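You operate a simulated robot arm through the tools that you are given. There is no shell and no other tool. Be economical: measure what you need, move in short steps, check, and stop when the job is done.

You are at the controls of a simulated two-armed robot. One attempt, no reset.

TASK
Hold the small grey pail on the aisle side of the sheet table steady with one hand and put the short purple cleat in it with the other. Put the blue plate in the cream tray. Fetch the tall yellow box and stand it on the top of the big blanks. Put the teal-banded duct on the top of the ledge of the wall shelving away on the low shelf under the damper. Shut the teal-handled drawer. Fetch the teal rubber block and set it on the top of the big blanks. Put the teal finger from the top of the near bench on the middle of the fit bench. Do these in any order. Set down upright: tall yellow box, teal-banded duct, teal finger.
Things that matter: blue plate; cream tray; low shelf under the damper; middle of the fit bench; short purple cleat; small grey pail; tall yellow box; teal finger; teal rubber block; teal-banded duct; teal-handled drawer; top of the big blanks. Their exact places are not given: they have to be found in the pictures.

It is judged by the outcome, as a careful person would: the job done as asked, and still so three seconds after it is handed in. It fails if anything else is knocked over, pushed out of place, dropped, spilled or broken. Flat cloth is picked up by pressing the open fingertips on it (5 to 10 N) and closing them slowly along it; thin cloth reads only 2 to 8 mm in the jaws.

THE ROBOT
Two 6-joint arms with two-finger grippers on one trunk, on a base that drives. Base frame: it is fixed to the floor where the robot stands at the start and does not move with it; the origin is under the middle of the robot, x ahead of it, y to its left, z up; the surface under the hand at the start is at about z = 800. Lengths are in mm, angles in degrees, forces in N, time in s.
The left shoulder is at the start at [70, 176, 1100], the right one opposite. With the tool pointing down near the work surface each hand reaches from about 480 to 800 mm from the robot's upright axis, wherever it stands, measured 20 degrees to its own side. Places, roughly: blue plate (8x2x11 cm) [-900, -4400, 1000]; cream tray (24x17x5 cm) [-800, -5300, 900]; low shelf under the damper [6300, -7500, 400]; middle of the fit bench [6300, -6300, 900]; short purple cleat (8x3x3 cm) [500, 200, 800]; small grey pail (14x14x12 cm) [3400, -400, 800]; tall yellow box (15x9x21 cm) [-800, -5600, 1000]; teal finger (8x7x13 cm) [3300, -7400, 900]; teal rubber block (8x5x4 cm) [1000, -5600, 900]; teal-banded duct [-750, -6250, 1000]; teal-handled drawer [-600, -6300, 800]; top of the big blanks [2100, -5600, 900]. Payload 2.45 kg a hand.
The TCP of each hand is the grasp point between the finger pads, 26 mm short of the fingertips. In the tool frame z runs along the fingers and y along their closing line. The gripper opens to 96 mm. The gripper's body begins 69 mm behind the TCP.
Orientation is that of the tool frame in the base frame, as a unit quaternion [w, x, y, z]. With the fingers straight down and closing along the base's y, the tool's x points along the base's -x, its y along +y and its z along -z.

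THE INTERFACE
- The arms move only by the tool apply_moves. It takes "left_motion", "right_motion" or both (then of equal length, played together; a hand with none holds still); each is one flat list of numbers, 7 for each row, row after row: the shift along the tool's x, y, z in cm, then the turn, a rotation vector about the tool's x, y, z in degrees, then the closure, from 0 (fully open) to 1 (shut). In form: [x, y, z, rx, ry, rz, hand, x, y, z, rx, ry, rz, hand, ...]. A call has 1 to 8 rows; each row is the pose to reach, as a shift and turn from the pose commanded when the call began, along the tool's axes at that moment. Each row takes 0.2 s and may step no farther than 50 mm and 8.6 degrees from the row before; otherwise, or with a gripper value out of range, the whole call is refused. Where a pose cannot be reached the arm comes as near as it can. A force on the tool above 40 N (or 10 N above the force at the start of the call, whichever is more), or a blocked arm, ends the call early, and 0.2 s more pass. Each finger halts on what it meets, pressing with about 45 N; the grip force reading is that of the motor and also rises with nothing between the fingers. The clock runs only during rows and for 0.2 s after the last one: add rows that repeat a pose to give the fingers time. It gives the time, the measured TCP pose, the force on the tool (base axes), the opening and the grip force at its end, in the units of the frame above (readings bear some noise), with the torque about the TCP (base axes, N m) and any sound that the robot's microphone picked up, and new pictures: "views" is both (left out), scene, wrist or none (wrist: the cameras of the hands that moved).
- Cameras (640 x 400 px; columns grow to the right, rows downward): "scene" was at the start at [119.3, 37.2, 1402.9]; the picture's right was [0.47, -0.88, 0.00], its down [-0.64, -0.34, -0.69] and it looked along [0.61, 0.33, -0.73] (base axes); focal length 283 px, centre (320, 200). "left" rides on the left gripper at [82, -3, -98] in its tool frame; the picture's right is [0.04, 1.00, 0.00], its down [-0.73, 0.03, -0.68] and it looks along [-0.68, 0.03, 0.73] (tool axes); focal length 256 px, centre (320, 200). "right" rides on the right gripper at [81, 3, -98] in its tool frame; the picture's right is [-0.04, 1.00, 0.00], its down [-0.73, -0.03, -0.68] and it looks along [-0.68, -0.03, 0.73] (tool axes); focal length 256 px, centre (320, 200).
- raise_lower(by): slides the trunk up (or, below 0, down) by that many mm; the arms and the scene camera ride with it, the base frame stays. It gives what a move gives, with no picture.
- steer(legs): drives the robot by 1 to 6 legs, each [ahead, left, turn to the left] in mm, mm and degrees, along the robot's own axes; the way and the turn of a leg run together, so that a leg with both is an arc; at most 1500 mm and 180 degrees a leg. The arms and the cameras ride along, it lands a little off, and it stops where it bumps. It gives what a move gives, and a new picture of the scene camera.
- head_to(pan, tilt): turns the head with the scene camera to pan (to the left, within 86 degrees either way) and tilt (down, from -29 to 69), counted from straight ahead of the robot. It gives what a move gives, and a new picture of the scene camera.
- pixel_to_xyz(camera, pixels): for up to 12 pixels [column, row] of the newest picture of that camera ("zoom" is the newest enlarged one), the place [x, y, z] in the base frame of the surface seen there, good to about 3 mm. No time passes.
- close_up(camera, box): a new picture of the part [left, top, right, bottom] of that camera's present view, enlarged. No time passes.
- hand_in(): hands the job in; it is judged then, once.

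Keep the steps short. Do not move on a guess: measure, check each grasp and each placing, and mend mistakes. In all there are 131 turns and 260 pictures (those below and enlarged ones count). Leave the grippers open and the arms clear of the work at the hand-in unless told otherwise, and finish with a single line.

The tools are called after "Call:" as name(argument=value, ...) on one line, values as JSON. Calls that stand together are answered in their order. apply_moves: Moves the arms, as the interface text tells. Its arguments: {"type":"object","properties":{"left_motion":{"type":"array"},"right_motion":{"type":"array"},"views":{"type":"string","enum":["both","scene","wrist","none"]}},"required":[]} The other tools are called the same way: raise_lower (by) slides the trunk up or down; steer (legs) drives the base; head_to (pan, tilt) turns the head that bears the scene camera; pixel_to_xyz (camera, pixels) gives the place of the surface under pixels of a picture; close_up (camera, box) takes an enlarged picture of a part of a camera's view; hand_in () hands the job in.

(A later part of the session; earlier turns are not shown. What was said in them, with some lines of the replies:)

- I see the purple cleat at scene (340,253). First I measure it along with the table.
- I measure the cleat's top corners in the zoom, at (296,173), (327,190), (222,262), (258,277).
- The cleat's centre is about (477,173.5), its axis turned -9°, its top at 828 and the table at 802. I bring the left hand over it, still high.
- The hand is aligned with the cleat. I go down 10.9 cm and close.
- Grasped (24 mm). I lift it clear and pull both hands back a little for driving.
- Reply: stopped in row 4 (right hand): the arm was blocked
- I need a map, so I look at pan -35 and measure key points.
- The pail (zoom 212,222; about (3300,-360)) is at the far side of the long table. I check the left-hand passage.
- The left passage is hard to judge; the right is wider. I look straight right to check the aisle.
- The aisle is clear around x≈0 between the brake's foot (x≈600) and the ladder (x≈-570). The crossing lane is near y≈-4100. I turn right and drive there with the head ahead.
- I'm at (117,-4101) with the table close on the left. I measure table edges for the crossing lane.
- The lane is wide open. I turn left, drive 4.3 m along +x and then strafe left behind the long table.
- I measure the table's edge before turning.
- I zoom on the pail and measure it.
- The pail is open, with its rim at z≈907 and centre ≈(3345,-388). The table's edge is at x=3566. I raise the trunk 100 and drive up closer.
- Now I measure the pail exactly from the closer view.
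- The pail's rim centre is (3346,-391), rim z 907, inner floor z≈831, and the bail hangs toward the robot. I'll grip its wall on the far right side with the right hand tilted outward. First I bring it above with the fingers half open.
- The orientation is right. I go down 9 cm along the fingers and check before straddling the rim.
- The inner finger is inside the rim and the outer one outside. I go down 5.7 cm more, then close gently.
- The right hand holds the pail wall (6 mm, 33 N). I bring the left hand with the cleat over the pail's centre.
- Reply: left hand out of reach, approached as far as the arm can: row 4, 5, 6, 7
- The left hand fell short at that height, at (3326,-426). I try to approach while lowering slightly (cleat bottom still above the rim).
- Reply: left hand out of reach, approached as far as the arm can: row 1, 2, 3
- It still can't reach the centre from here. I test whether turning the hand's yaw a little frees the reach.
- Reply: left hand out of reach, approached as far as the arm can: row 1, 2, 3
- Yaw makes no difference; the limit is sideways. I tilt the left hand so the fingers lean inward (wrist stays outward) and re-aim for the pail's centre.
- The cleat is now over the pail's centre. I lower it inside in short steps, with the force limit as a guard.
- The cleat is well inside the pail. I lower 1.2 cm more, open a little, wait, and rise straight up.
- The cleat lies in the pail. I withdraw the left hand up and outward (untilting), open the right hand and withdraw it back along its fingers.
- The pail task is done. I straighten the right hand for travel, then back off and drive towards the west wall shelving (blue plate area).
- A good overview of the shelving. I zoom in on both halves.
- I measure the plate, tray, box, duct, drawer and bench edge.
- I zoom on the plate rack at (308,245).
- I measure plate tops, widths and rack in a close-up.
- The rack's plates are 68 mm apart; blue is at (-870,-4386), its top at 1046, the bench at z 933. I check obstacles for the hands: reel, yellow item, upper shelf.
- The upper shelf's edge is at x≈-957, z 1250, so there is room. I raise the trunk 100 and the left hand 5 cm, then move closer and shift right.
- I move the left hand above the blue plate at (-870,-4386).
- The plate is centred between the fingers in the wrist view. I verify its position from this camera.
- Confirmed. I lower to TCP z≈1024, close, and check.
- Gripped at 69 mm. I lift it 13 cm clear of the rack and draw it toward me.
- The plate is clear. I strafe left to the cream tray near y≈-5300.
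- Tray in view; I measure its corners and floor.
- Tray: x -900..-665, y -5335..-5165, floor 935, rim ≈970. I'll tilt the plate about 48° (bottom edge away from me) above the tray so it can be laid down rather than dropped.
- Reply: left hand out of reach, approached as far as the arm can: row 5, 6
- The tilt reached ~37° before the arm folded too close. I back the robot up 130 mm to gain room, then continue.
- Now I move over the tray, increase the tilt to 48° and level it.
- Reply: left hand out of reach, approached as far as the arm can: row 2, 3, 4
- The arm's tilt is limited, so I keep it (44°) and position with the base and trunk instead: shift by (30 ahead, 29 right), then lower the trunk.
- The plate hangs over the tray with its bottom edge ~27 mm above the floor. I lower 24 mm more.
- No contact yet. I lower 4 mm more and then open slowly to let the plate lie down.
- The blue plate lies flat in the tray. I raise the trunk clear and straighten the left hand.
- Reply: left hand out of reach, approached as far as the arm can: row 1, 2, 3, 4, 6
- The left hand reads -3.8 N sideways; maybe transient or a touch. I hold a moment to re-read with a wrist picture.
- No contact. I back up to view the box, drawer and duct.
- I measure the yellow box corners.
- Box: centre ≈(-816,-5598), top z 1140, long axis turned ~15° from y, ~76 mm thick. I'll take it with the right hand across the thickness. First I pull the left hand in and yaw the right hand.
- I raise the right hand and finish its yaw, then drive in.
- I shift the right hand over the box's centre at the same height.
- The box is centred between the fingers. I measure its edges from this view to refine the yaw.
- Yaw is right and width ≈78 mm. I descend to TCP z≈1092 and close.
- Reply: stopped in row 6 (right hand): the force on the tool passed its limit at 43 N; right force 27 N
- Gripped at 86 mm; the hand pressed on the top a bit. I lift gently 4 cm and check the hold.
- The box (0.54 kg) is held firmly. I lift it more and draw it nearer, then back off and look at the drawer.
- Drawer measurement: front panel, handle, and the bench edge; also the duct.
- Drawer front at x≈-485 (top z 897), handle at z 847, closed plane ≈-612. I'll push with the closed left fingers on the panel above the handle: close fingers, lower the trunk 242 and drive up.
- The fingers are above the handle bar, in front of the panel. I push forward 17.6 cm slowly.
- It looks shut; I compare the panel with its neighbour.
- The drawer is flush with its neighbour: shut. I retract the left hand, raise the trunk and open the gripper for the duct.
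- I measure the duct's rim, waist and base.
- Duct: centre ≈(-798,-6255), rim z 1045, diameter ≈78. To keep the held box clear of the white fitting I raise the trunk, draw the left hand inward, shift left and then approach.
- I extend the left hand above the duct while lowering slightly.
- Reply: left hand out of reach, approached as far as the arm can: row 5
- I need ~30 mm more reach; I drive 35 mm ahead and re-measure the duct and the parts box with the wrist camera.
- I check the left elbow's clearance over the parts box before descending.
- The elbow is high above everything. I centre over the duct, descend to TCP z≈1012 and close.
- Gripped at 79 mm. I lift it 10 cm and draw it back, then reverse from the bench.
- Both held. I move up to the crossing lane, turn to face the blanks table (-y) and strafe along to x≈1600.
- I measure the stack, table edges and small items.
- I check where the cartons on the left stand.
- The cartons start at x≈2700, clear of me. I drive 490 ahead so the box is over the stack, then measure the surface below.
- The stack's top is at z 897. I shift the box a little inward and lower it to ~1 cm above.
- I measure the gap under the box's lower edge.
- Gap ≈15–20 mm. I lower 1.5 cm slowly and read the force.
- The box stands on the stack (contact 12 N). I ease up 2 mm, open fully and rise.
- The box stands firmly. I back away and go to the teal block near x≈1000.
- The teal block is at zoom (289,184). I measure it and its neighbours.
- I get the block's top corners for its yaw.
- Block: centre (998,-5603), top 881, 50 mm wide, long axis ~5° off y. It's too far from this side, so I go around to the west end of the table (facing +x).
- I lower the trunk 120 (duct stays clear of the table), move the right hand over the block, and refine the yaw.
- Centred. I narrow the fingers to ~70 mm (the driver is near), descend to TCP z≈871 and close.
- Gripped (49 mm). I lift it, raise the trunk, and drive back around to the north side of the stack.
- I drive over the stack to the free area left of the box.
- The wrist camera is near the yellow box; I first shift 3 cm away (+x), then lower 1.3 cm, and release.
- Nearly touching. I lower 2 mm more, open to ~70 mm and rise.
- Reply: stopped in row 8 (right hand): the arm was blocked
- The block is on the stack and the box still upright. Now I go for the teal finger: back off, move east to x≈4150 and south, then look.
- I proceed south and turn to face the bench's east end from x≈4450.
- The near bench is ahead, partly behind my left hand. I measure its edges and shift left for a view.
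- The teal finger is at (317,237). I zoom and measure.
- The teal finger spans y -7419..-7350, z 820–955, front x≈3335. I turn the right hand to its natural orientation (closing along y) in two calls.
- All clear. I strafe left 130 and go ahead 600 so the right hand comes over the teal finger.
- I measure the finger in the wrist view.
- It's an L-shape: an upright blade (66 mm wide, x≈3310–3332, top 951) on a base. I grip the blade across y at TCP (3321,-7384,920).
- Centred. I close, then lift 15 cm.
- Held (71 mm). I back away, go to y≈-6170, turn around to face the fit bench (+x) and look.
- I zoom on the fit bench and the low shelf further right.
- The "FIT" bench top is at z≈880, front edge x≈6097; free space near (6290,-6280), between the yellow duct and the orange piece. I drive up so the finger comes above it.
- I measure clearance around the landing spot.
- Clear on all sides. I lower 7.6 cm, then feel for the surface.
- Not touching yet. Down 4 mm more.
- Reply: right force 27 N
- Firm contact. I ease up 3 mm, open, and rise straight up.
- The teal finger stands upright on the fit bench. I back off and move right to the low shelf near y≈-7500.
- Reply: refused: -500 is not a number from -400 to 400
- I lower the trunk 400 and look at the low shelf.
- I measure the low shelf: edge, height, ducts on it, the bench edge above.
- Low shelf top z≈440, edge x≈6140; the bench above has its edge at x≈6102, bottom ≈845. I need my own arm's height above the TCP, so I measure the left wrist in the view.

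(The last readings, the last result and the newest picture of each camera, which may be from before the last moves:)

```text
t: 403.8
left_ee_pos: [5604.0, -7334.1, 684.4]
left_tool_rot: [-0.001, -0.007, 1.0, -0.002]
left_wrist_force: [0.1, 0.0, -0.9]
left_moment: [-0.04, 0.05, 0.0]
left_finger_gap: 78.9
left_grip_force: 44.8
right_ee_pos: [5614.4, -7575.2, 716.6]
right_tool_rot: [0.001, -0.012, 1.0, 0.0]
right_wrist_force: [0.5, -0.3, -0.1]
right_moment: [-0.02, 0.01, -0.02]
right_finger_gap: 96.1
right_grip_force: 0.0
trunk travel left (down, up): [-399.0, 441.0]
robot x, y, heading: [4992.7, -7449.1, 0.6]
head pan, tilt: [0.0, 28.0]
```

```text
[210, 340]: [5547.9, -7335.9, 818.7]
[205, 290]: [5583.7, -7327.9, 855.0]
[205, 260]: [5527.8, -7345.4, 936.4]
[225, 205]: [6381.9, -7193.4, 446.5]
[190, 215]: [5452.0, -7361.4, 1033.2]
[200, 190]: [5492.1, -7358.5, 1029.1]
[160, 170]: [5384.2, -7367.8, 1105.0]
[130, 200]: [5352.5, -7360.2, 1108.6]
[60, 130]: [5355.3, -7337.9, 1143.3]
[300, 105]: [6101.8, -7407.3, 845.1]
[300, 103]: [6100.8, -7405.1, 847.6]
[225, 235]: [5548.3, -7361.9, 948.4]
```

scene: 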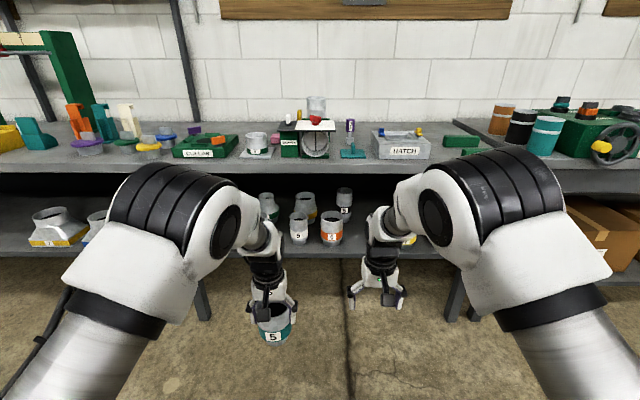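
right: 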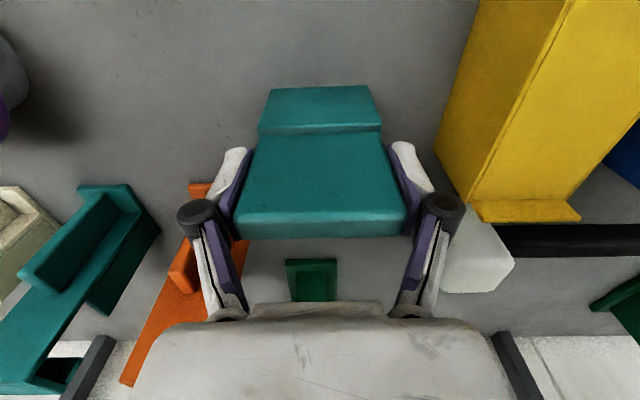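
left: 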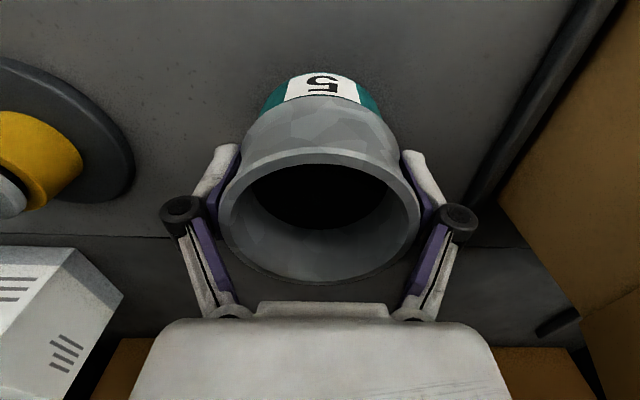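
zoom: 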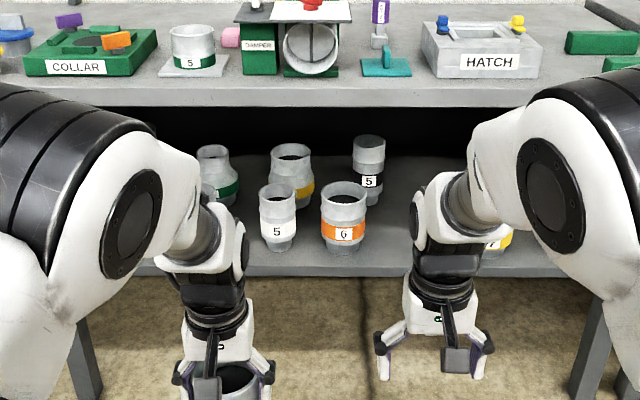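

A vertical hand won't fit under the bench (my wrist is ~315 mm above the TCP), so I'll regrasp the duct with a tilted hand. The free end of the near bench (where the finger stood, z≈820) is a good spot. I raise the trunk, turn around and drive there.

Call:
raise_lower(by=310)

Call:
steer(legs=[[0, 0, 179.5], [0, -180, 0], [980, 0, 0]])

Call:
head_to(pan=0, tilt=42)

Call:
pixel_to_xyz(camera="scene", pixels=[[320, 200], [280, 190], [280, 150], [310, 170], [340, 200]])

```text
t: 406.8
left_ee_pos: [5604.3, -7333.7, 993.4]
left_tool_rot: [-0.001, -0.007, 1.0, -0.004]
left_wrist_force: [0.1, 0.8, -1.5]
left_moment: [-0.02, 0.05, 0.01]
left_finger_gap: 78.9
left_grip_force: 45.0
right_ee_pos: [5613.5, -7575.2, 1026.6]
right_tool_rot: [0.001, -0.013, 1.0, 0.0]
right_wrist_force: [-0.9, -0.8, -0.1]
right_moment: [0.01, -0.02, -0.01]
right_finger_gap: 95.8
right_grip_force: 0.0
trunk travel left (down, up): [-709.0, 131.0]
robot x, y, heading: [4996.0, -7451.7, 0.5]
head pan, tilt: [0.0, 28.0]
```

```text
t: 420.4
left_ee_pos: [3403.1, -7402.0, 994.5]
left_tool_rot: [-0.003, 1.0, 0.009, 0.001]
left_wrist_force: [-0.1, 0.0, -2.4]
left_moment: [0.0, 0.01, 0.01]
left_finger_gap: 78.8
left_grip_force: 45.1
right_ee_pos: [3393.2, -7160.1, 1027.2]
right_tool_rot: [0.001, 1.0, 0.016, 0.0]
right_wrist_force: [-0.2, 0.0, -0.3]
right_moment: [0.03, 0.01, 0.07]
right_finger_gap: 96.0
right_grip_force: 0.1
trunk travel left (down, up): [-709.0, 131.0]
robot x, y, heading: [4013.5, -7283.4, -179.3]
head pan, tilt: [0.0, 28.0]
```

scene: 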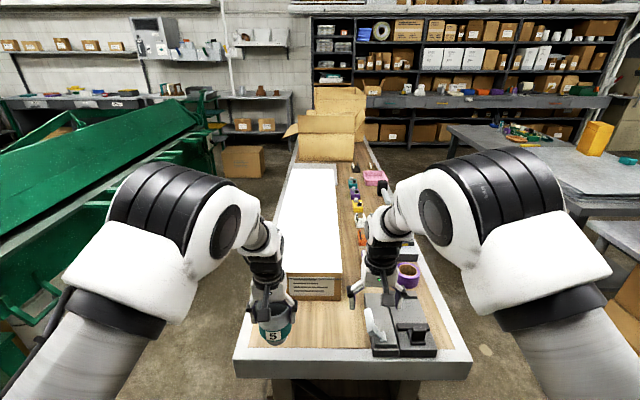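

```text
t: 421.2
left_ee_pos: [3402.0, -7402.7, 993.8]
left_tool_rot: [-0.002, 1.0, 0.008, 0.0]
left_wrist_force: [-0.4, 0.1, -1.7]
left_moment: [-0.01, -0.03, -0.01]
left_finger_gap: 79.0
left_grip_force: 44.9
right_ee_pos: [3391.5, -7161.1, 1027.0]
right_tool_rot: [0.0, 1.0, 0.015, 0.0]
right_wrist_force: [0.1, -0.4, 0.5]
right_moment: [0.01, 0.01, 0.0]
right_finger_gap: 96.0
right_grip_force: 0.0
trunk travel left (down, up): [-709.0, 131.0]
robot x, y, heading: [4013.2, -7284.8, -179.5]
head pan, tilt: [0.0, 42.0]
```

scene: 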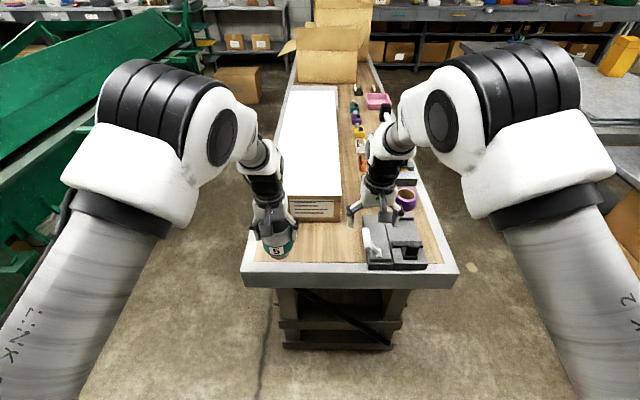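

```text
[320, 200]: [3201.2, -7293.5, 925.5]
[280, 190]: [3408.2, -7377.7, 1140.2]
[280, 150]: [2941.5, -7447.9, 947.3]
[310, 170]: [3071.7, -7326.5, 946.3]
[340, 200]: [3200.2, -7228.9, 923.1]
```

I move the duct over the free spot (3310,-7400) and lower it until it touches.

Call:
apply_moves(left_motion=[-3, 0, 0, 0, 0, 0, 1, -6, 0, 2, 0, 0, 0, 1, -9, 0, 5, 0, 0, 0, 1, -9.2, 0, 8, 0, 0, 0, 1, -9.2, 0, 9, 0, 0, 0, 1, -9.2, 0, 9.4, 0, 0, 0, 1, -9.2, 0, 9.7, 0, 0, 0, 1], views="none")

```text
t: 422.8
left_ee_pos: [3312.8, -7404.4, 898.7]
left_tool_rot: [-0.002, 1.0, 0.009, -0.001]
left_wrist_force: [-2.2, -2.9, 19.7]
left_moment: [-0.34, 0.25, 0.0]
left_finger_gap: 78.6
left_grip_force: 45.6
right_ee_pos: [3395.3, -7162.2, 1027.6]
right_tool_rot: [0.001, 1.0, 0.015, -0.001]
right_wrist_force: [0.5, -0.2, -0.1]
right_moment: [-0.01, 0.03, -0.03]
right_finger_gap: 96.0
right_grip_force: 0.0
trunk travel left (down, up): [-709.0, 131.0]
robot x, y, heading: [4013.8, -7282.9, -179.3]
head pan, tilt: [0.0, 42.0]
```

It stands. I ease up, open and rise 12 cm.

Call:
apply_moves(left_motion=[0, 0, -0.2, 0, 0, 0, 1, 0, 0, -0.2, 0, 0, 0, 0.1, 0, 0, -0.2, 0, 0, 0, 0, 0, 0, -0.2, 0, 0, 0, 0, 0, 0, -3, 0, 0, 0, 0, 0, 0, -6, 0, 0, 0, 0, 0, 0, -9, 0, 0, 0, 0, 0, 0, -12, 0, 0, 0, 0], views="wrist")

Call:
pixel_to_xyz(camera="left", pixels=[[320, 100], [270, 110], [370, 110], [320, 150], [320, 70]])

Call:
close_up(camera="scene", box=[220, 180, 380, 300])

```text
t: 424.6
left_ee_pos: [3312.9, -7405.4, 1019.3]
left_tool_rot: [-0.002, 1.0, 0.008, 0.0]
left_wrist_force: [0.2, 0.8, -0.3]
left_moment: [0.02, 0.01, 0.02]
left_finger_gap: 96.2
left_grip_force: 0.0
right_ee_pos: [3392.4, -7161.3, 1026.5]
right_tool_rot: [0.001, 1.0, 0.016, -0.001]
right_wrist_force: [-0.9, 0.7, 0.1]
right_moment: [0.01, 0.02, -0.01]
right_finger_gap: 96.3
right_grip_force: 0.0
trunk travel left (down, up): [-709.0, 131.0]
robot x, y, heading: [4012.2, -7284.9, -179.2]
head pan, tilt: [0.0, 42.0]
```

left: 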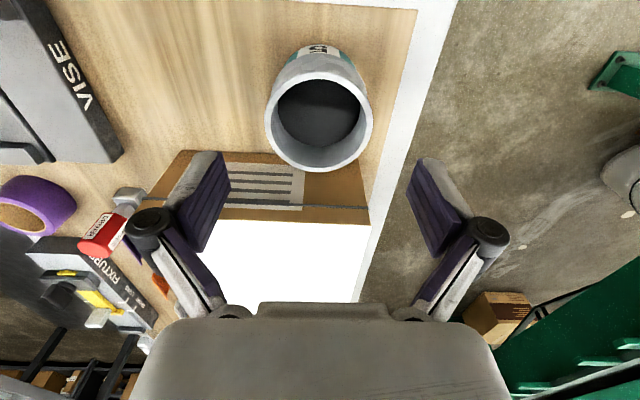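

```text
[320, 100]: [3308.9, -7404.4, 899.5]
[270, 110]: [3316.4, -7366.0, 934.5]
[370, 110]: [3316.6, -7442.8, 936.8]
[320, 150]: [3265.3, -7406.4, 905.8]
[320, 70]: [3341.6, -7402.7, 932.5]
```

```text
3.33 times, centred on (300, 240) of scene
```

zoom: 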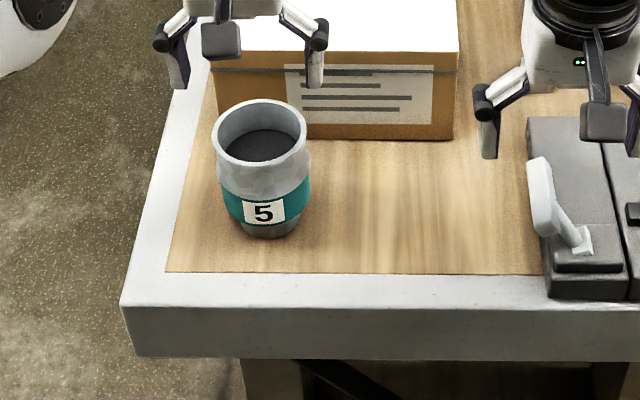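

The duct stands upright, centre ≈(3309,-7404), rim 935. I tilt the left hand 33° (fingers forward-down) behind and above it.

Call:
apply_moves(left_motion=[1, 0, 0.5, 0, -6.6, 0, 0, 2, 0, 1.5, 0, -13.2, 0, 0, 3, 0, 2.5, 0, -19.8, 0, 0, 4, -0.1, 3.5, 0, -26.4, 0, 0, 4, -0.1, 3.9, 0, -33, 0, 0, 4, -0.1, 3.9, 0, -33, 0, 0], views="wrist")

```text
t: 426.0
left_ee_pos: [3350.8, -7406.2, 979.8]
left_tool_rot: [0.01, 0.968, 0.012, -0.252]
left_wrist_force: [0.1, 0.3, -0.1]
left_moment: [0.02, -0.02, 0.0]
left_finger_gap: 96.3
left_grip_force: 0.1
left hand out of reach, approached as far as the arm can: row 5
right_ee_pos: [3392.8, -7160.6, 1026.9]
right_tool_rot: [0.002, 1.0, 0.015, -0.001]
right_wrist_force: [0.4, 1.0, 0.6]
right_moment: [0.01, -0.02, 0.01]
right_finger_gap: 95.9
right_grip_force: 0.1
trunk travel left (down, up): [-709.0, 131.0]
robot x, y, heading: [4012.7, -7282.9, -179.4]
head pan, tilt: [0.0, 42.0]
```

left: 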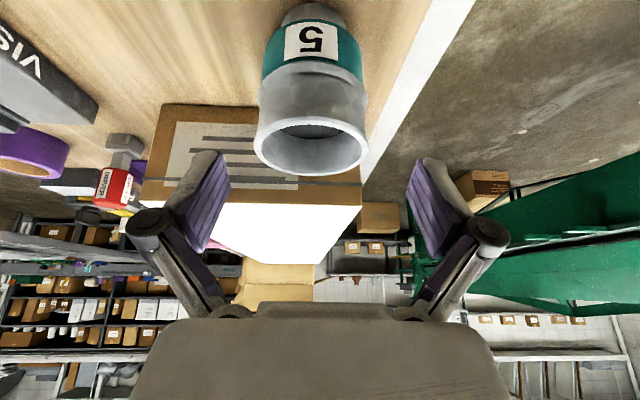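

Tilt reached only 29° at this distance. I back the robot up 95 mm, re-extend and go for 38°.

Call:
steer(legs=[[-95, 0, 0]])

Call:
apply_moves(left_motion=[-2, 0, 1.2, 0, -2.2, 0, 0, -4, 0, 2.4, 0, -4.5, 0, 0, -6, 0, 3.5, 0, -6.7, 0, 0, -8, -0.2, 4.6, 0, -9, 0, 0, -8, -0.2, 4.6, 0, -9, 0, 0], views="wrist")

```text
t: 427.1
left_ee_pos: [3446.1, -7405.8, 979.0]
left_tool_rot: [0.011, 0.968, 0.013, -0.25]
left_wrist_force: [0.4, 0.0, 0.3]
left_moment: [-0.01, -0.01, -0.01]
left_finger_gap: 96.0
left_grip_force: 0.0
right_ee_pos: [3487.6, -7159.4, 1026.7]
right_tool_rot: [0.001, 1.0, 0.015, 0.001]
right_wrist_force: [0.4, -0.5, 0.0]
right_moment: [0.0, -0.02, 0.01]
right_finger_gap: 96.1
right_grip_force: 0.1
trunk travel left (down, up): [-709.0, 131.0]
robot x, y, heading: [4105.1, -7278.1, -179.3]
head pan, tilt: [0.0, 42.0]
```

scene: 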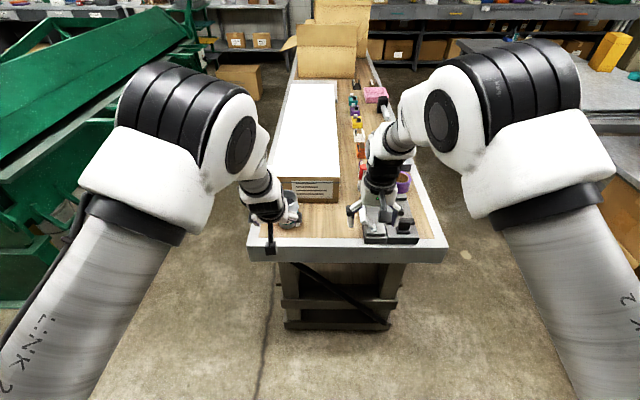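

```text
t: 428.3
left_ee_pos: [3356.1, -7406.0, 979.7]
left_tool_rot: [0.011, 0.945, 0.011, -0.326]
left_wrist_force: [0.5, 0.2, -0.1]
left_moment: [0.01, 0.02, 0.02]
left_finger_gap: 96.0
left_grip_force: 0.1
right_ee_pos: [3489.4, -7159.6, 1026.8]
right_tool_rot: [0.001, 1.0, 0.015, -0.001]
right_wrist_force: [-0.2, -0.3, 0.4]
right_moment: [0.01, 0.01, -0.01]
right_finger_gap: 95.6
right_grip_force: 0.0
trunk travel left (down, up): [-709.0, 131.0]
robot x, y, heading: [4107.1, -7282.3, -179.2]
head pan, tilt: [0.0, 42.0]
```

left: 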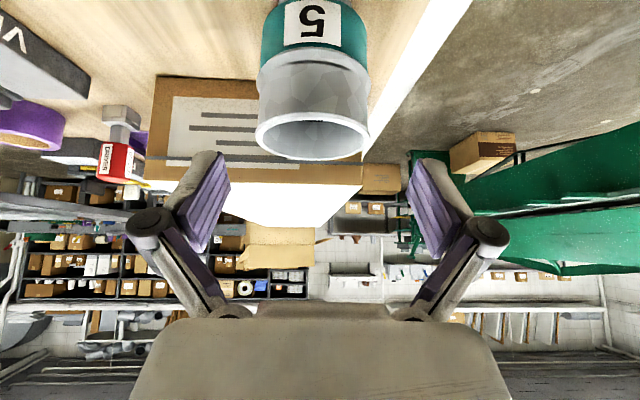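

Tilt 38° reached, exactly aligned. I advance 8 cm along the fingers to straddle the duct's top.

Call:
apply_moves(left_motion=[0, -0.2, 3, 0, 0, 0, 0, 0, -0.2, 6, 0, 0, 0, 0, 0, -0.2, 8.0, 0, 0, 0, 0], views="wrist")

Call:
close_up(camera="scene", box=[220, 160, 380, 280])

```text
t: 429.1
left_ee_pos: [3305.2, -7408.2, 917.2]
left_tool_rot: [0.011, 0.946, 0.011, -0.325]
left_wrist_force: [1.2, -0.8, 0.1]
left_moment: [0.03, -0.01, 0.0]
left_finger_gap: 96.0
left_grip_force: 0.1
right_ee_pos: [3487.9, -7159.9, 1026.1]
right_tool_rot: [0.0, 1.0, 0.015, 0.0]
right_wrist_force: [0.4, -0.2, 0.2]
right_moment: [-0.02, 0.0, 0.01]
right_finger_gap: 95.7
right_grip_force: 0.0
trunk travel left (down, up): [-709.0, 131.0]
robot x, y, heading: [4110.7, -7280.6, -179.4]
head pan, tilt: [0.0, 42.0]
```

left: 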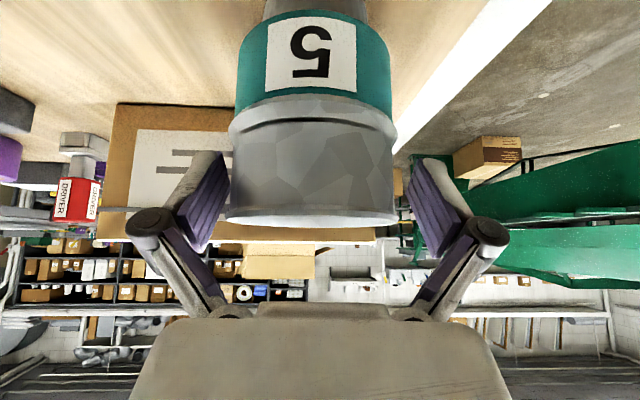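

```text
3.33 times, centred on (300, 220) of scene
```

zoom: 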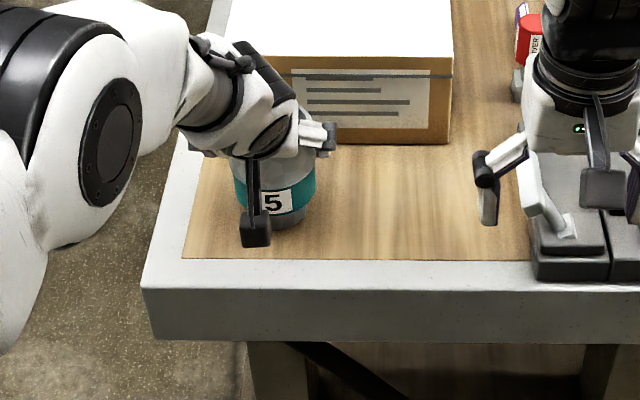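

Straddled without contact. I nudge 4 mm sideways to centre, then close.

Call:
apply_moves(left_motion=[0, -0.4, 0, 0, 0, 0, 0, 0, -0.4, 0, 0, 0, 0, 0.15, 0, -0.4, 0, 0, 0, 0, 0.3, 0, -0.4, 0, 0, 0, 0, 0.6, 0, -0.4, 0, 0, 0, 0, 1, 0, -0.4, 0, 0, 0, 0, 1], views="wrist")

```text
t: 430.5
left_ee_pos: [3305.6, -7403.4, 917.0]
left_tool_rot: [0.011, 0.945, 0.011, -0.326]
left_wrist_force: [-1.5, -2.7, 4.3]
left_moment: [-0.06, 0.21, 0.05]
left_finger_gap: 78.9
left_grip_force: 44.6
right_ee_pos: [3488.4, -7160.1, 1027.4]
right_tool_rot: [0.001, 1.0, 0.015, -0.001]
right_wrist_force: [0.1, -0.5, 0.3]
right_moment: [0.0, 0.02, 0.0]
right_finger_gap: 96.1
right_grip_force: 0.1
trunk travel left (down, up): [-709.0, 131.0]
robot x, y, heading: [4108.7, -7282.8, -179.4]
head pan, tilt: [0.0, 42.0]
```

left: 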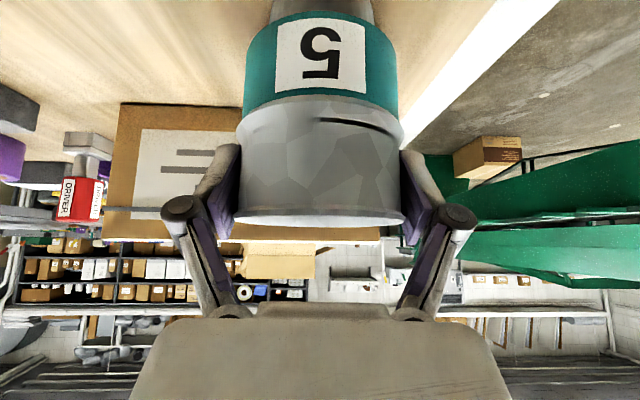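

Gripped (79 mm). I lift by raising the trunk 90, and swing the right hand outward and back so it won't hit the bench later.

Call:
raise_lower(by=90)

Call:
apply_moves(right_motion=[2.6, -4.1, 0, 0, 0, 0, 0, 5.2, -8.2, 0, 0, 0, 0, 0, 7.8, -12.3, 0, 0, 0, 0, 0, 10.4, -16.4, 0, 0, 0, 0, 0, 13, -20.5, 0, 0, 0, 0, 0, 15.6, -24.6, 0, 0, 0, 0, 0, 18.2, -28.7, 0, 0, 0, 0, 0, 20.8, -32.8, 0, 0, 0, 0, 0], views="scene")

```text
t: 431.8
left_ee_pos: [3305.8, -7403.3, 1006.5]
left_tool_rot: [0.011, 0.945, 0.011, -0.325]
left_wrist_force: [0.4, -0.9, -1.7]
left_moment: [-0.02, 0.02, -0.01]
left_finger_gap: 78.2
left_grip_force: 44.5
right_ee_pos: [3488.7, -7159.4, 1116.2]
right_tool_rot: [0.0, 1.0, 0.015, -0.001]
right_wrist_force: [0.2, 0.2, -0.4]
right_moment: [-0.01, 0.03, -0.01]
right_finger_gap: 95.8
right_grip_force: 0.0
trunk travel left (down, up): [-799.0, 41.0]
robot x, y, heading: [4109.9, -7282.7, -179.3]
head pan, tilt: [0.0, 42.0]
```

```text
t: 433.6
left_ee_pos: [3307.3, -7399.9, 1007.7]
left_tool_rot: [0.012, 0.945, 0.011, -0.327]
left_wrist_force: [1.8, 0.3, -1.6]
left_moment: [-0.03, -0.04, 0.01]
left_finger_gap: 78.5
left_grip_force: 45.0
right_ee_pos: [3688.1, -6822.2, 1114.8]
right_tool_rot: [0.003, 1.0, 0.015, -0.001]
right_wrist_force: [0.1, 0.7, 0.5]
right_moment: [-0.08, 0.01, -0.01]
right_finger_gap: 95.9
right_grip_force: 0.1
trunk travel left (down, up): [-799.0, 41.0]
robot x, y, heading: [4111.2, -7286.2, -179.4]
head pan, tilt: [0.0, 42.0]
```

scene: 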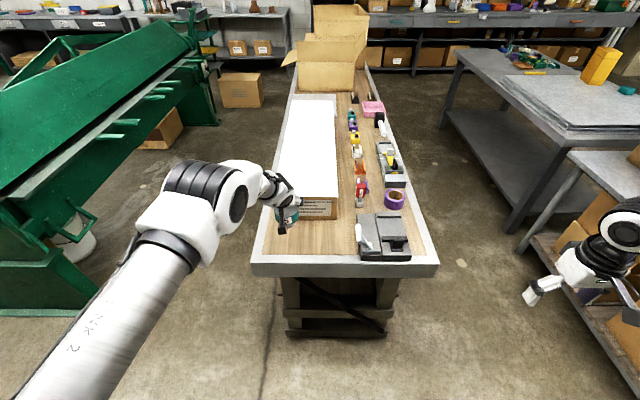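

Now I back up, turn around toward the low shelf, strafe, and lower the trunk.

Call:
steer(legs=[[-500, 0, 0], [0, 0, 179.5], [0, -470, 0], [200, 0, 0]])

Call:
raise_lower(by=-395)

Call:
head_to(pan=0, tilt=25)

Call:
close_up(camera="scene", box=[160, 100, 480, 300])

```text
t: 447.5
left_ee_pos: [5615.8, -7596.2, 1007.5]
left_tool_rot: [0.327, -0.025, 0.945, 0.015]
left_wrist_force: [-0.1, 0.3, -1.8]
left_moment: [0.03, -0.01, 0.02]
left_finger_gap: 77.4
left_grip_force: 44.7
right_ee_pos: [5250.8, -8183.3, 1114.6]
right_tool_rot: [0.002, -0.03, 1.0, 0.0]
right_wrist_force: [0.2, 0.1, -0.3]
right_moment: [-0.01, -0.01, 0.01]
right_finger_gap: 95.9
right_grip_force: 0.0
trunk travel left (down, up): [-799.0, 41.0]
robot x, y, heading: [4819.7, -7739.5, 2.3]
head pan, tilt: [0.0, 42.0]
```

scene: 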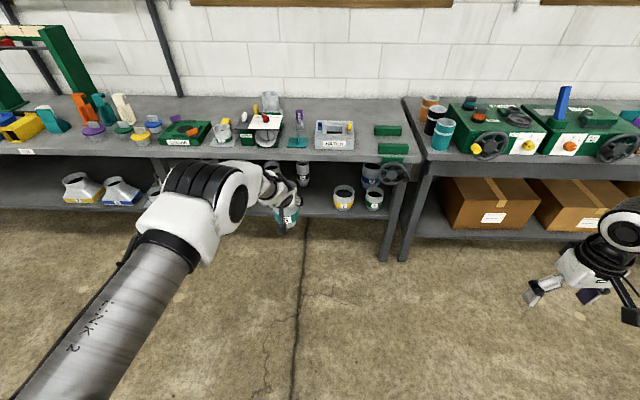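

```text
t: 451.3
left_ee_pos: [5617.9, -7594.7, 611.6]
left_tool_rot: [0.325, -0.025, 0.945, 0.015]
left_wrist_force: [-0.3, 0.3, -2.6]
left_moment: [0.01, 0.02, -0.02]
left_finger_gap: 77.8
left_grip_force: 45.1
right_ee_pos: [5254.0, -8183.5, 719.8]
right_tool_rot: [0.001, -0.031, 1.0, 0.0]
right_wrist_force: [-1.1, 0.1, 0.0]
right_moment: [0.01, -0.01, 0.01]
right_finger_gap: 96.1
right_grip_force: 0.0
trunk travel left (down, up): [-404.0, 436.0]
robot x, y, heading: [4819.4, -7742.0, 2.3]
head pan, tilt: [0.0, 42.0]
```

```text
t: 452.1
left_ee_pos: [5617.7, -7595.4, 611.0]
left_tool_rot: [0.325, -0.025, 0.945, 0.016]
left_wrist_force: [-0.5, 0.2, -2.2]
left_moment: [0.02, 0.02, 0.01]
left_finger_gap: 77.5
left_grip_force: 45.2
right_ee_pos: [5253.1, -8184.4, 719.9]
right_tool_rot: [0.001, -0.031, 1.0, 0.001]
right_wrist_force: [-0.9, -0.8, -0.4]
right_moment: [-0.01, 0.01, -0.01]
right_finger_gap: 96.0
right_grip_force: 0.0
trunk travel left (down, up): [-404.0, 436.0]
robot x, y, heading: [4819.1, -7745.4, 2.2]
head pan, tilt: [0.0, 25.0]
```

scene: 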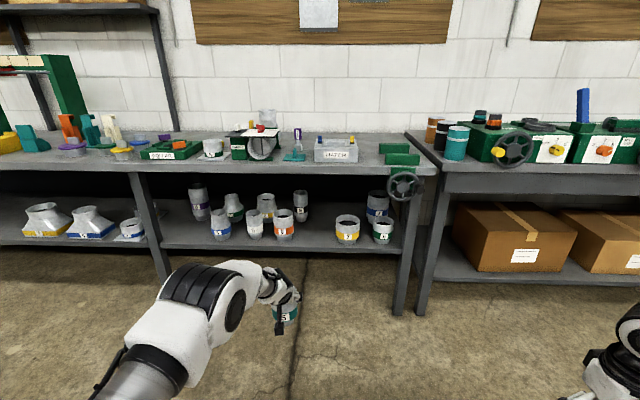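

```text
2.00 times, centred on (320, 200) of scene
```

zoom: 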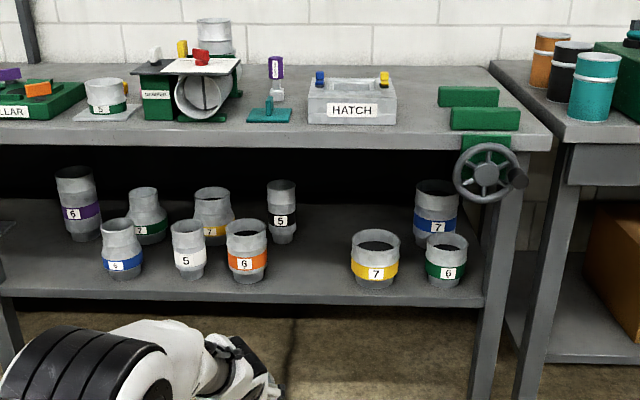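

There is a free slot between the orange "6" and yellow "7" ducts. I measure it and check the duct in the grip.

Call:
pixel_to_xyz(camera="zoom", pixels=[[247, 278], [264, 262], [352, 262], [375, 285], [308, 270], [308, 290], [308, 240], [282, 240], [308, 298], [308, 150], [246, 225], [375, 235]])

Call:
close_up(camera="left", box=[120, 0, 520, 330])

Call:
close_up(camera="scene", box=[220, 250, 320, 340])

```text
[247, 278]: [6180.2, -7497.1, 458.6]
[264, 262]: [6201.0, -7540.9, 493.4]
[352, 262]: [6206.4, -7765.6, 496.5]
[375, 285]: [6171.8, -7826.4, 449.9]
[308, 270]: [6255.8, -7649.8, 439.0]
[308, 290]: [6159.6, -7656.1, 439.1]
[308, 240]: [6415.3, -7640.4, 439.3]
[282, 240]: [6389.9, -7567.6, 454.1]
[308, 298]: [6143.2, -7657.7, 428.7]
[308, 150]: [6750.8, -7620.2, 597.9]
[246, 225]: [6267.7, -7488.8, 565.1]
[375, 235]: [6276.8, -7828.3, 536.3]
```

```text
1.21 times, centred on (320, 165) of left
```

zoom: 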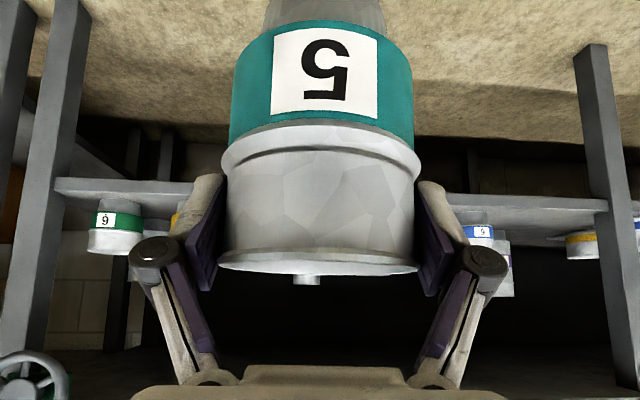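

```text
4.44 times, centred on (270, 295) of scene
```

zoom: 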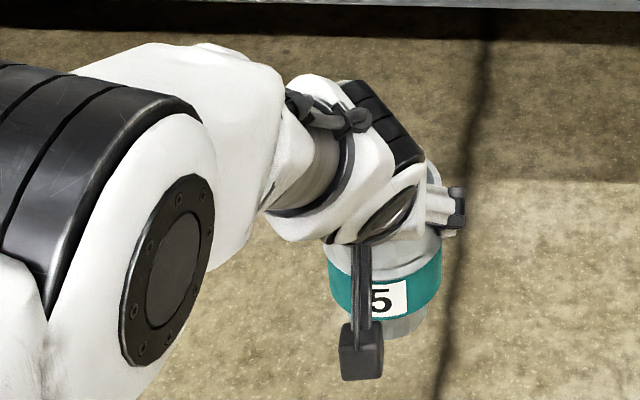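

I check the duct's uprightness by measuring its near side at several heights.

Call:
pixel_to_xyz(camera="zoom", pixels=[[412, 250], [412, 262], [412, 280], [412, 295], [412, 308], [405, 330], [345, 258], [345, 275], [345, 300], [435, 250], [437, 290]])

Call:
pixel_to_xyz(camera="left", pixels=[[320, 30], [320, 70], [320, 110], [320, 130], [320, 170], [320, 200], [320, 215]])

```text
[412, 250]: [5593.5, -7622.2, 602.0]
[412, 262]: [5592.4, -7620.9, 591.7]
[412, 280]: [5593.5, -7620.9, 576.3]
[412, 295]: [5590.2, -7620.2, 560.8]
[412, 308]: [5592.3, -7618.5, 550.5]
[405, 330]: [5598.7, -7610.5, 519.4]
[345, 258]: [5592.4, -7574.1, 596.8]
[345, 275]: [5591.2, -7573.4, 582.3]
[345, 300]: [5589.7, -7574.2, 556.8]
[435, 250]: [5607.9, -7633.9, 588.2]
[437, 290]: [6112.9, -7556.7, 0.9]
```

```text
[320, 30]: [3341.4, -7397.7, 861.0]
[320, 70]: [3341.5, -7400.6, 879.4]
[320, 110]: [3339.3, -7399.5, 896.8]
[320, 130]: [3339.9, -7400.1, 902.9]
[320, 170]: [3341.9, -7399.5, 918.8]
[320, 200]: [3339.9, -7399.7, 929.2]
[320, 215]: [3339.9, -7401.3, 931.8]
```

The duct is upright. I check the wrist and forearm heights against the bench edge (845–880 at x 6102).

Call:
pixel_to_xyz(camera="zoom", pixels=[[360, 90], [390, 140], [310, 85], [270, 75], [210, 55], [150, 55], [420, 175], [345, 115], [100, 90]])

Call:
raise_lower(by=-50)

Call:
steer(legs=[[0, 0, -2.2], [350, -24, 0]])

```text
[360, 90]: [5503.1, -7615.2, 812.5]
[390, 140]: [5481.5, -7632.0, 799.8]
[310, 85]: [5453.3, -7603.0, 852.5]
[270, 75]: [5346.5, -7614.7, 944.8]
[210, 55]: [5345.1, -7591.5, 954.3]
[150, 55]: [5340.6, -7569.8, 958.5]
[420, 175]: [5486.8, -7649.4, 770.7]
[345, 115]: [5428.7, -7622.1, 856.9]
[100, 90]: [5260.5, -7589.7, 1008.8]
```

```text
t: 453.0
left_ee_pos: [5617.2, -7595.8, 561.5]
left_tool_rot: [0.326, -0.026, 0.945, 0.016]
left_wrist_force: [0.2, -0.3, -1.5]
left_moment: [0.03, 0.04, 0.01]
left_finger_gap: 77.3
left_grip_force: 45.3
right_ee_pos: [5253.5, -8184.1, 670.1]
right_tool_rot: [0.0, -0.03, 1.0, 0.001]
right_wrist_force: [-0.4, -0.8, 0.2]
right_moment: [-0.01, 0.03, 0.0]
right_finger_gap: 96.0
right_grip_force: 0.1
trunk travel left (down, up): [-354.0, 486.0]
robot x, y, heading: [4818.5, -7740.1, 2.3]
head pan, tilt: [0.0, 25.0]
```

```text
t: 455.7
left_ee_pos: [5972.6, -7651.1, 561.0]
left_tool_rot: [0.326, -0.006, 0.945, 0.009]
left_wrist_force: [0.4, -0.5, -2.2]
left_moment: [-0.02, 0.01, -0.01]
left_finger_gap: 77.9
left_grip_force: 45.1
right_ee_pos: [5583.5, -8224.0, 669.5]
right_tool_rot: [-0.001, -0.01, 1.0, 0.0]
right_wrist_force: [1.4, 0.0, -0.8]
right_moment: [0.01, -0.01, 0.01]
right_finger_gap: 95.9
right_grip_force: 0.1
trunk travel left (down, up): [-354.0, 486.0]
robot x, y, heading: [5168.7, -7761.2, 0.1]
head pan, tilt: [0.0, 25.0]
```

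scene: 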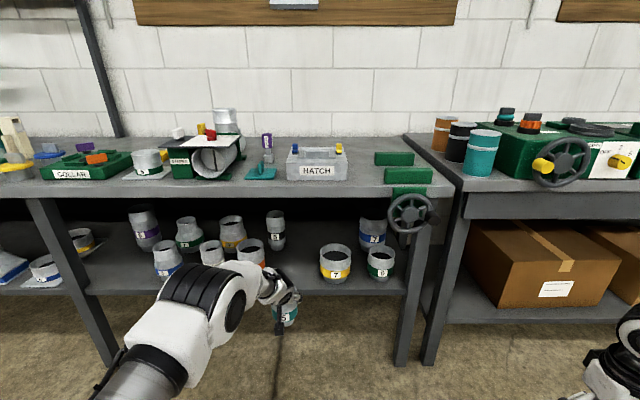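

Wrist and forearm will pass well below the bench edge. The hand is at y=-7651; I go 228 mm ahead to bring the duct over the shelf.

Call:
steer(legs=[[228, 0, 0]])

Call:
close_up(camera="scene", box=[160, 180, 440, 355])

Call:
close_up(camera="left", box=[0, 0, 640, 400])

```text
t: 457.4
left_ee_pos: [6201.0, -7654.0, 561.3]
left_tool_rot: [0.326, -0.004, 0.945, 0.008]
left_wrist_force: [0.1, 0.3, -2.6]
left_moment: [-0.01, -0.03, -0.02]
left_finger_gap: 77.8
left_grip_force: 45.0
right_ee_pos: [5812.0, -8225.8, 670.3]
right_tool_rot: [0.0, -0.008, 1.0, 0.002]
right_wrist_force: [-0.4, 0.5, 0.4]
right_moment: [0.01, 0.03, 0.0]
right_finger_gap: 96.0
right_grip_force: 0.1
trunk travel left (down, up): [-354.0, 486.0]
robot x, y, heading: [5398.6, -7767.1, 0.1]
head pan, tilt: [0.0, 25.0]
```

scene: 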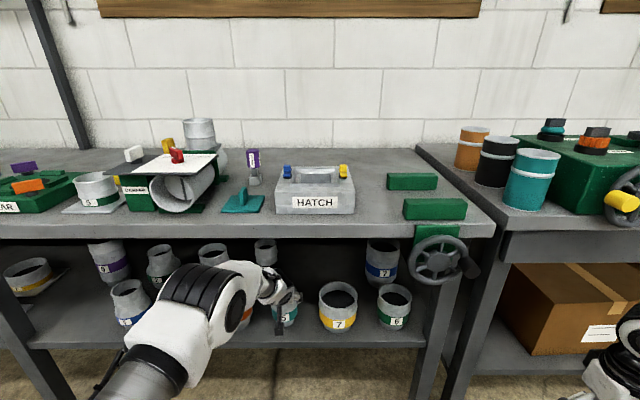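

```text
2.29 times, centred on (300, 268) of scene
```

zoom: 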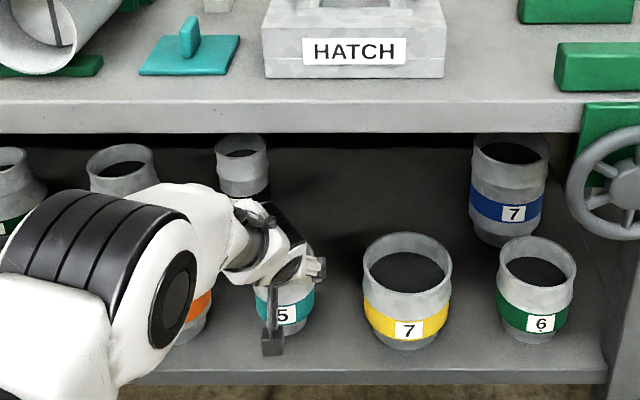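

```text
1.00 times, centred on (320, 200) of left (not enlarged: the box is as wide or as high as the picture)
```

zoom: 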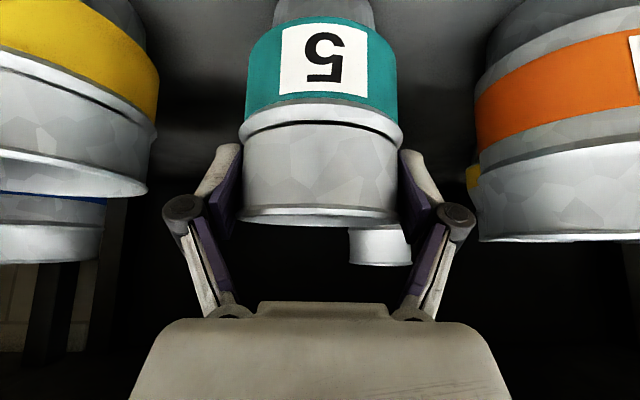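

Well placed between its neighbours. I lower 20 mm, then read the force.

Call:
raise_lower(by=-21)

Call:
raise_lower(by=-3)

```text
t: 458.1
left_ee_pos: [6199.5, -7653.5, 539.8]
left_tool_rot: [0.325, -0.005, 0.946, 0.008]
left_wrist_force: [0.3, -0.8, -1.3]
left_moment: [0.0, 0.03, 0.0]
left_finger_gap: 77.4
left_grip_force: 45.0
right_ee_pos: [5809.5, -8225.5, 649.6]
right_tool_rot: [0.001, -0.009, 1.0, 0.002]
right_wrist_force: [-0.6, 0.2, -0.1]
right_moment: [-0.03, -0.03, 0.02]
right_finger_gap: 96.1
right_grip_force: 0.0
trunk travel left (down, up): [-333.0, 507.0]
robot x, y, heading: [5395.9, -7761.9, -0.1]
head pan, tilt: [0.0, 25.0]
```

```text
t: 458.6
left_ee_pos: [6201.4, -7654.8, 538.3]
left_tool_rot: [0.326, -0.005, 0.945, 0.009]
left_wrist_force: [0.8, 0.3, 0.6]
left_moment: [-0.07, -0.08, 0.0]
left_finger_gap: 77.7
left_grip_force: 45.1
right_ee_pos: [5811.1, -8226.9, 645.2]
right_tool_rot: [0.0, -0.009, 1.0, 0.001]
right_wrist_force: [-0.1, 0.1, -0.1]
right_moment: [-0.01, 0.01, 0.02]
right_finger_gap: 96.0
right_grip_force: 0.1
trunk travel left (down, up): [-330.0, 510.0]
robot x, y, heading: [5393.1, -7766.8, 0.1]
head pan, tilt: [0.0, 25.0]
```

Contact begins (force rising). 2 mm more.

Call:
raise_lower(by=-2)

Call:
close_up(camera="scene", box=[230, 250, 370, 355])

```text
t: 459.1
left_ee_pos: [6200.5, -7654.4, 538.1]
left_tool_rot: [0.327, -0.004, 0.945, 0.007]
left_wrist_force: [-0.7, 1.7, 9.3]
left_moment: [-0.18, 0.04, -0.04]
left_finger_gap: 77.3
left_grip_force: 45.2
right_ee_pos: [5809.4, -8225.3, 644.6]
right_tool_rot: [0.001, -0.008, 1.0, 0.001]
right_wrist_force: [-0.1, -0.1, -0.5]
right_moment: [0.0, -0.03, 0.03]
right_finger_gap: 96.1
right_grip_force: 0.0
trunk travel left (down, up): [-328.0, 512.0]
robot x, y, heading: [5393.8, -7762.4, -0.1]
head pan, tilt: [0.0, 25.0]
```

```text
3.81 times, centred on (300, 302) of scene
```

zoom: 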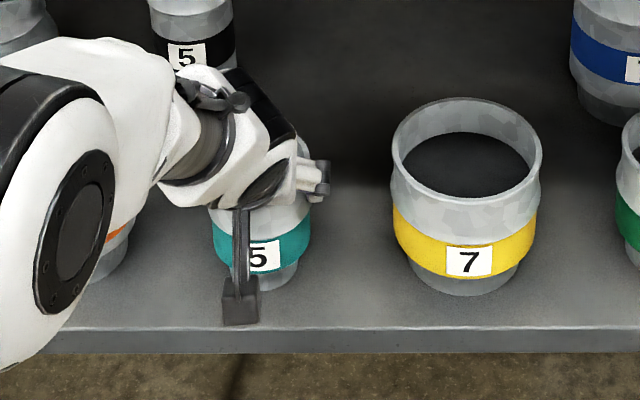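

Seated (9 N). I open slowly and withdraw back along the fingers.

Call:
apply_moves(left_motion=[0, 0, 0, 0, 0, 0, 0.15, 0, 0, 0, 0, 0, 0, 0.08, 0, 0, 0, 0, 0, 0, 0, 0, 0, 0, 0, 0, 0, 0, 0, 0, -3, 0, 0, 0, 0, 0, 0, -6, 0, 0, 0, 0, 0, 0, -9, 0, 0, 0, 0, 0, 0, -12, 0, 0, 0, 0], views="wrist")

Call:
close_up(camera="scene", box=[230, 250, 370, 355])

```text
t: 460.9
left_ee_pos: [6124.8, -7655.9, 631.5]
left_tool_rot: [0.326, -0.005, 0.945, 0.009]
left_wrist_force: [0.7, 0.7, 0.4]
left_moment: [-0.02, 0.01, -0.01]
left_finger_gap: 95.9
left_grip_force: 0.1
right_ee_pos: [5810.3, -8226.4, 644.3]
right_tool_rot: [0.001, -0.009, 1.0, 0.001]
right_wrist_force: [0.0, -0.5, -0.4]
right_moment: [-0.01, -0.02, 0.01]
right_finger_gap: 96.0
right_grip_force: 0.1
trunk travel left (down, up): [-328.0, 512.0]
robot x, y, heading: [5396.0, -7764.1, 0.0]
head pan, tilt: [0.0, 25.0]
```

left: 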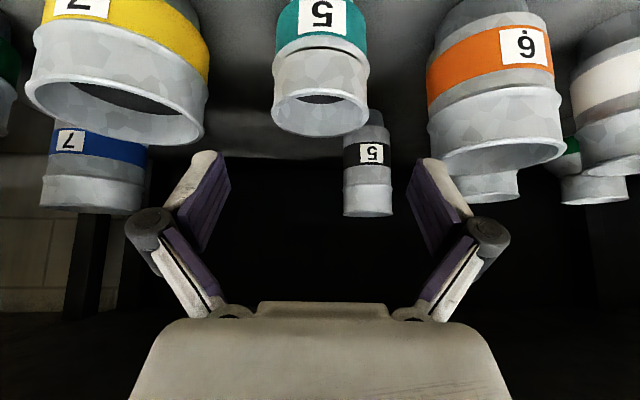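

```text
3.81 times, centred on (300, 302) of scene
5 turns are left
```

zoom: 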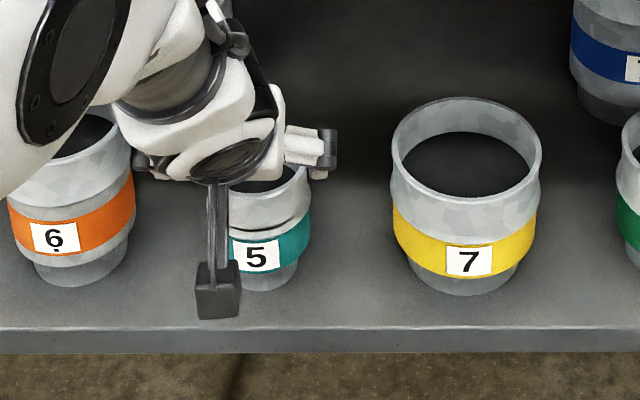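

The duct stands upright on the low shelf. I back the robot clear and take a last look.

Call:
steer(legs=[[-500, 0, 0]])

Call:
close_up(camera="scene", box=[160, 150, 440, 325])

```text
t: 463.8
left_ee_pos: [5633.0, -7656.1, 631.8]
left_tool_rot: [0.326, -0.004, 0.945, 0.009]
left_wrist_force: [0.0, 0.4, 0.9]
left_moment: [0.0, 0.0, -0.02]
left_finger_gap: 96.0
left_grip_force: 0.0
right_ee_pos: [5314.5, -8225.3, 644.3]
right_tool_rot: [0.0, -0.007, 1.0, 0.001]
right_wrist_force: [-0.4, 0.2, 1.0]
right_moment: [-0.01, -0.03, 0.0]
right_finger_gap: 96.0
right_grip_force: 0.0
trunk travel left (down, up): [-328.0, 512.0]
robot x, y, heading: [4901.6, -7761.9, -0.5]
head pan, tilt: [0.0, 25.0]
```

scene: 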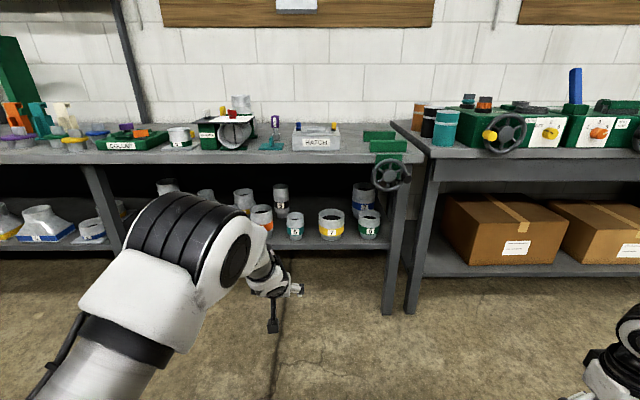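

```text
2.29 times, centred on (300, 238) of scene
4 turns are left
```

zoom: 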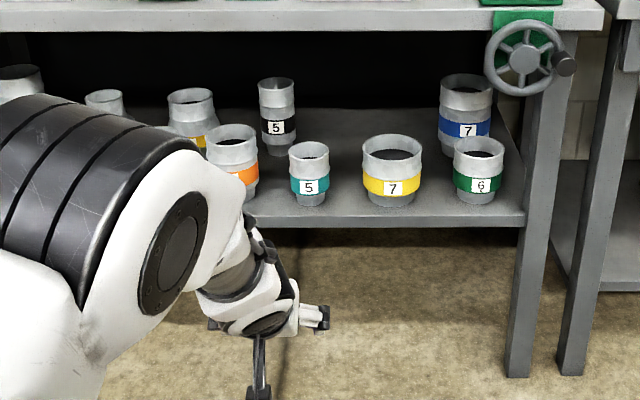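

The duct stands upright on the shelf, both grippers are open and the arms are clear. I hand in.

Call:
hand_in()

```text
The job is handed in.
```

All seven jobs are done, each seen in place by camera when it was finished, and the job is handed in with both grippers open and the arms clear.
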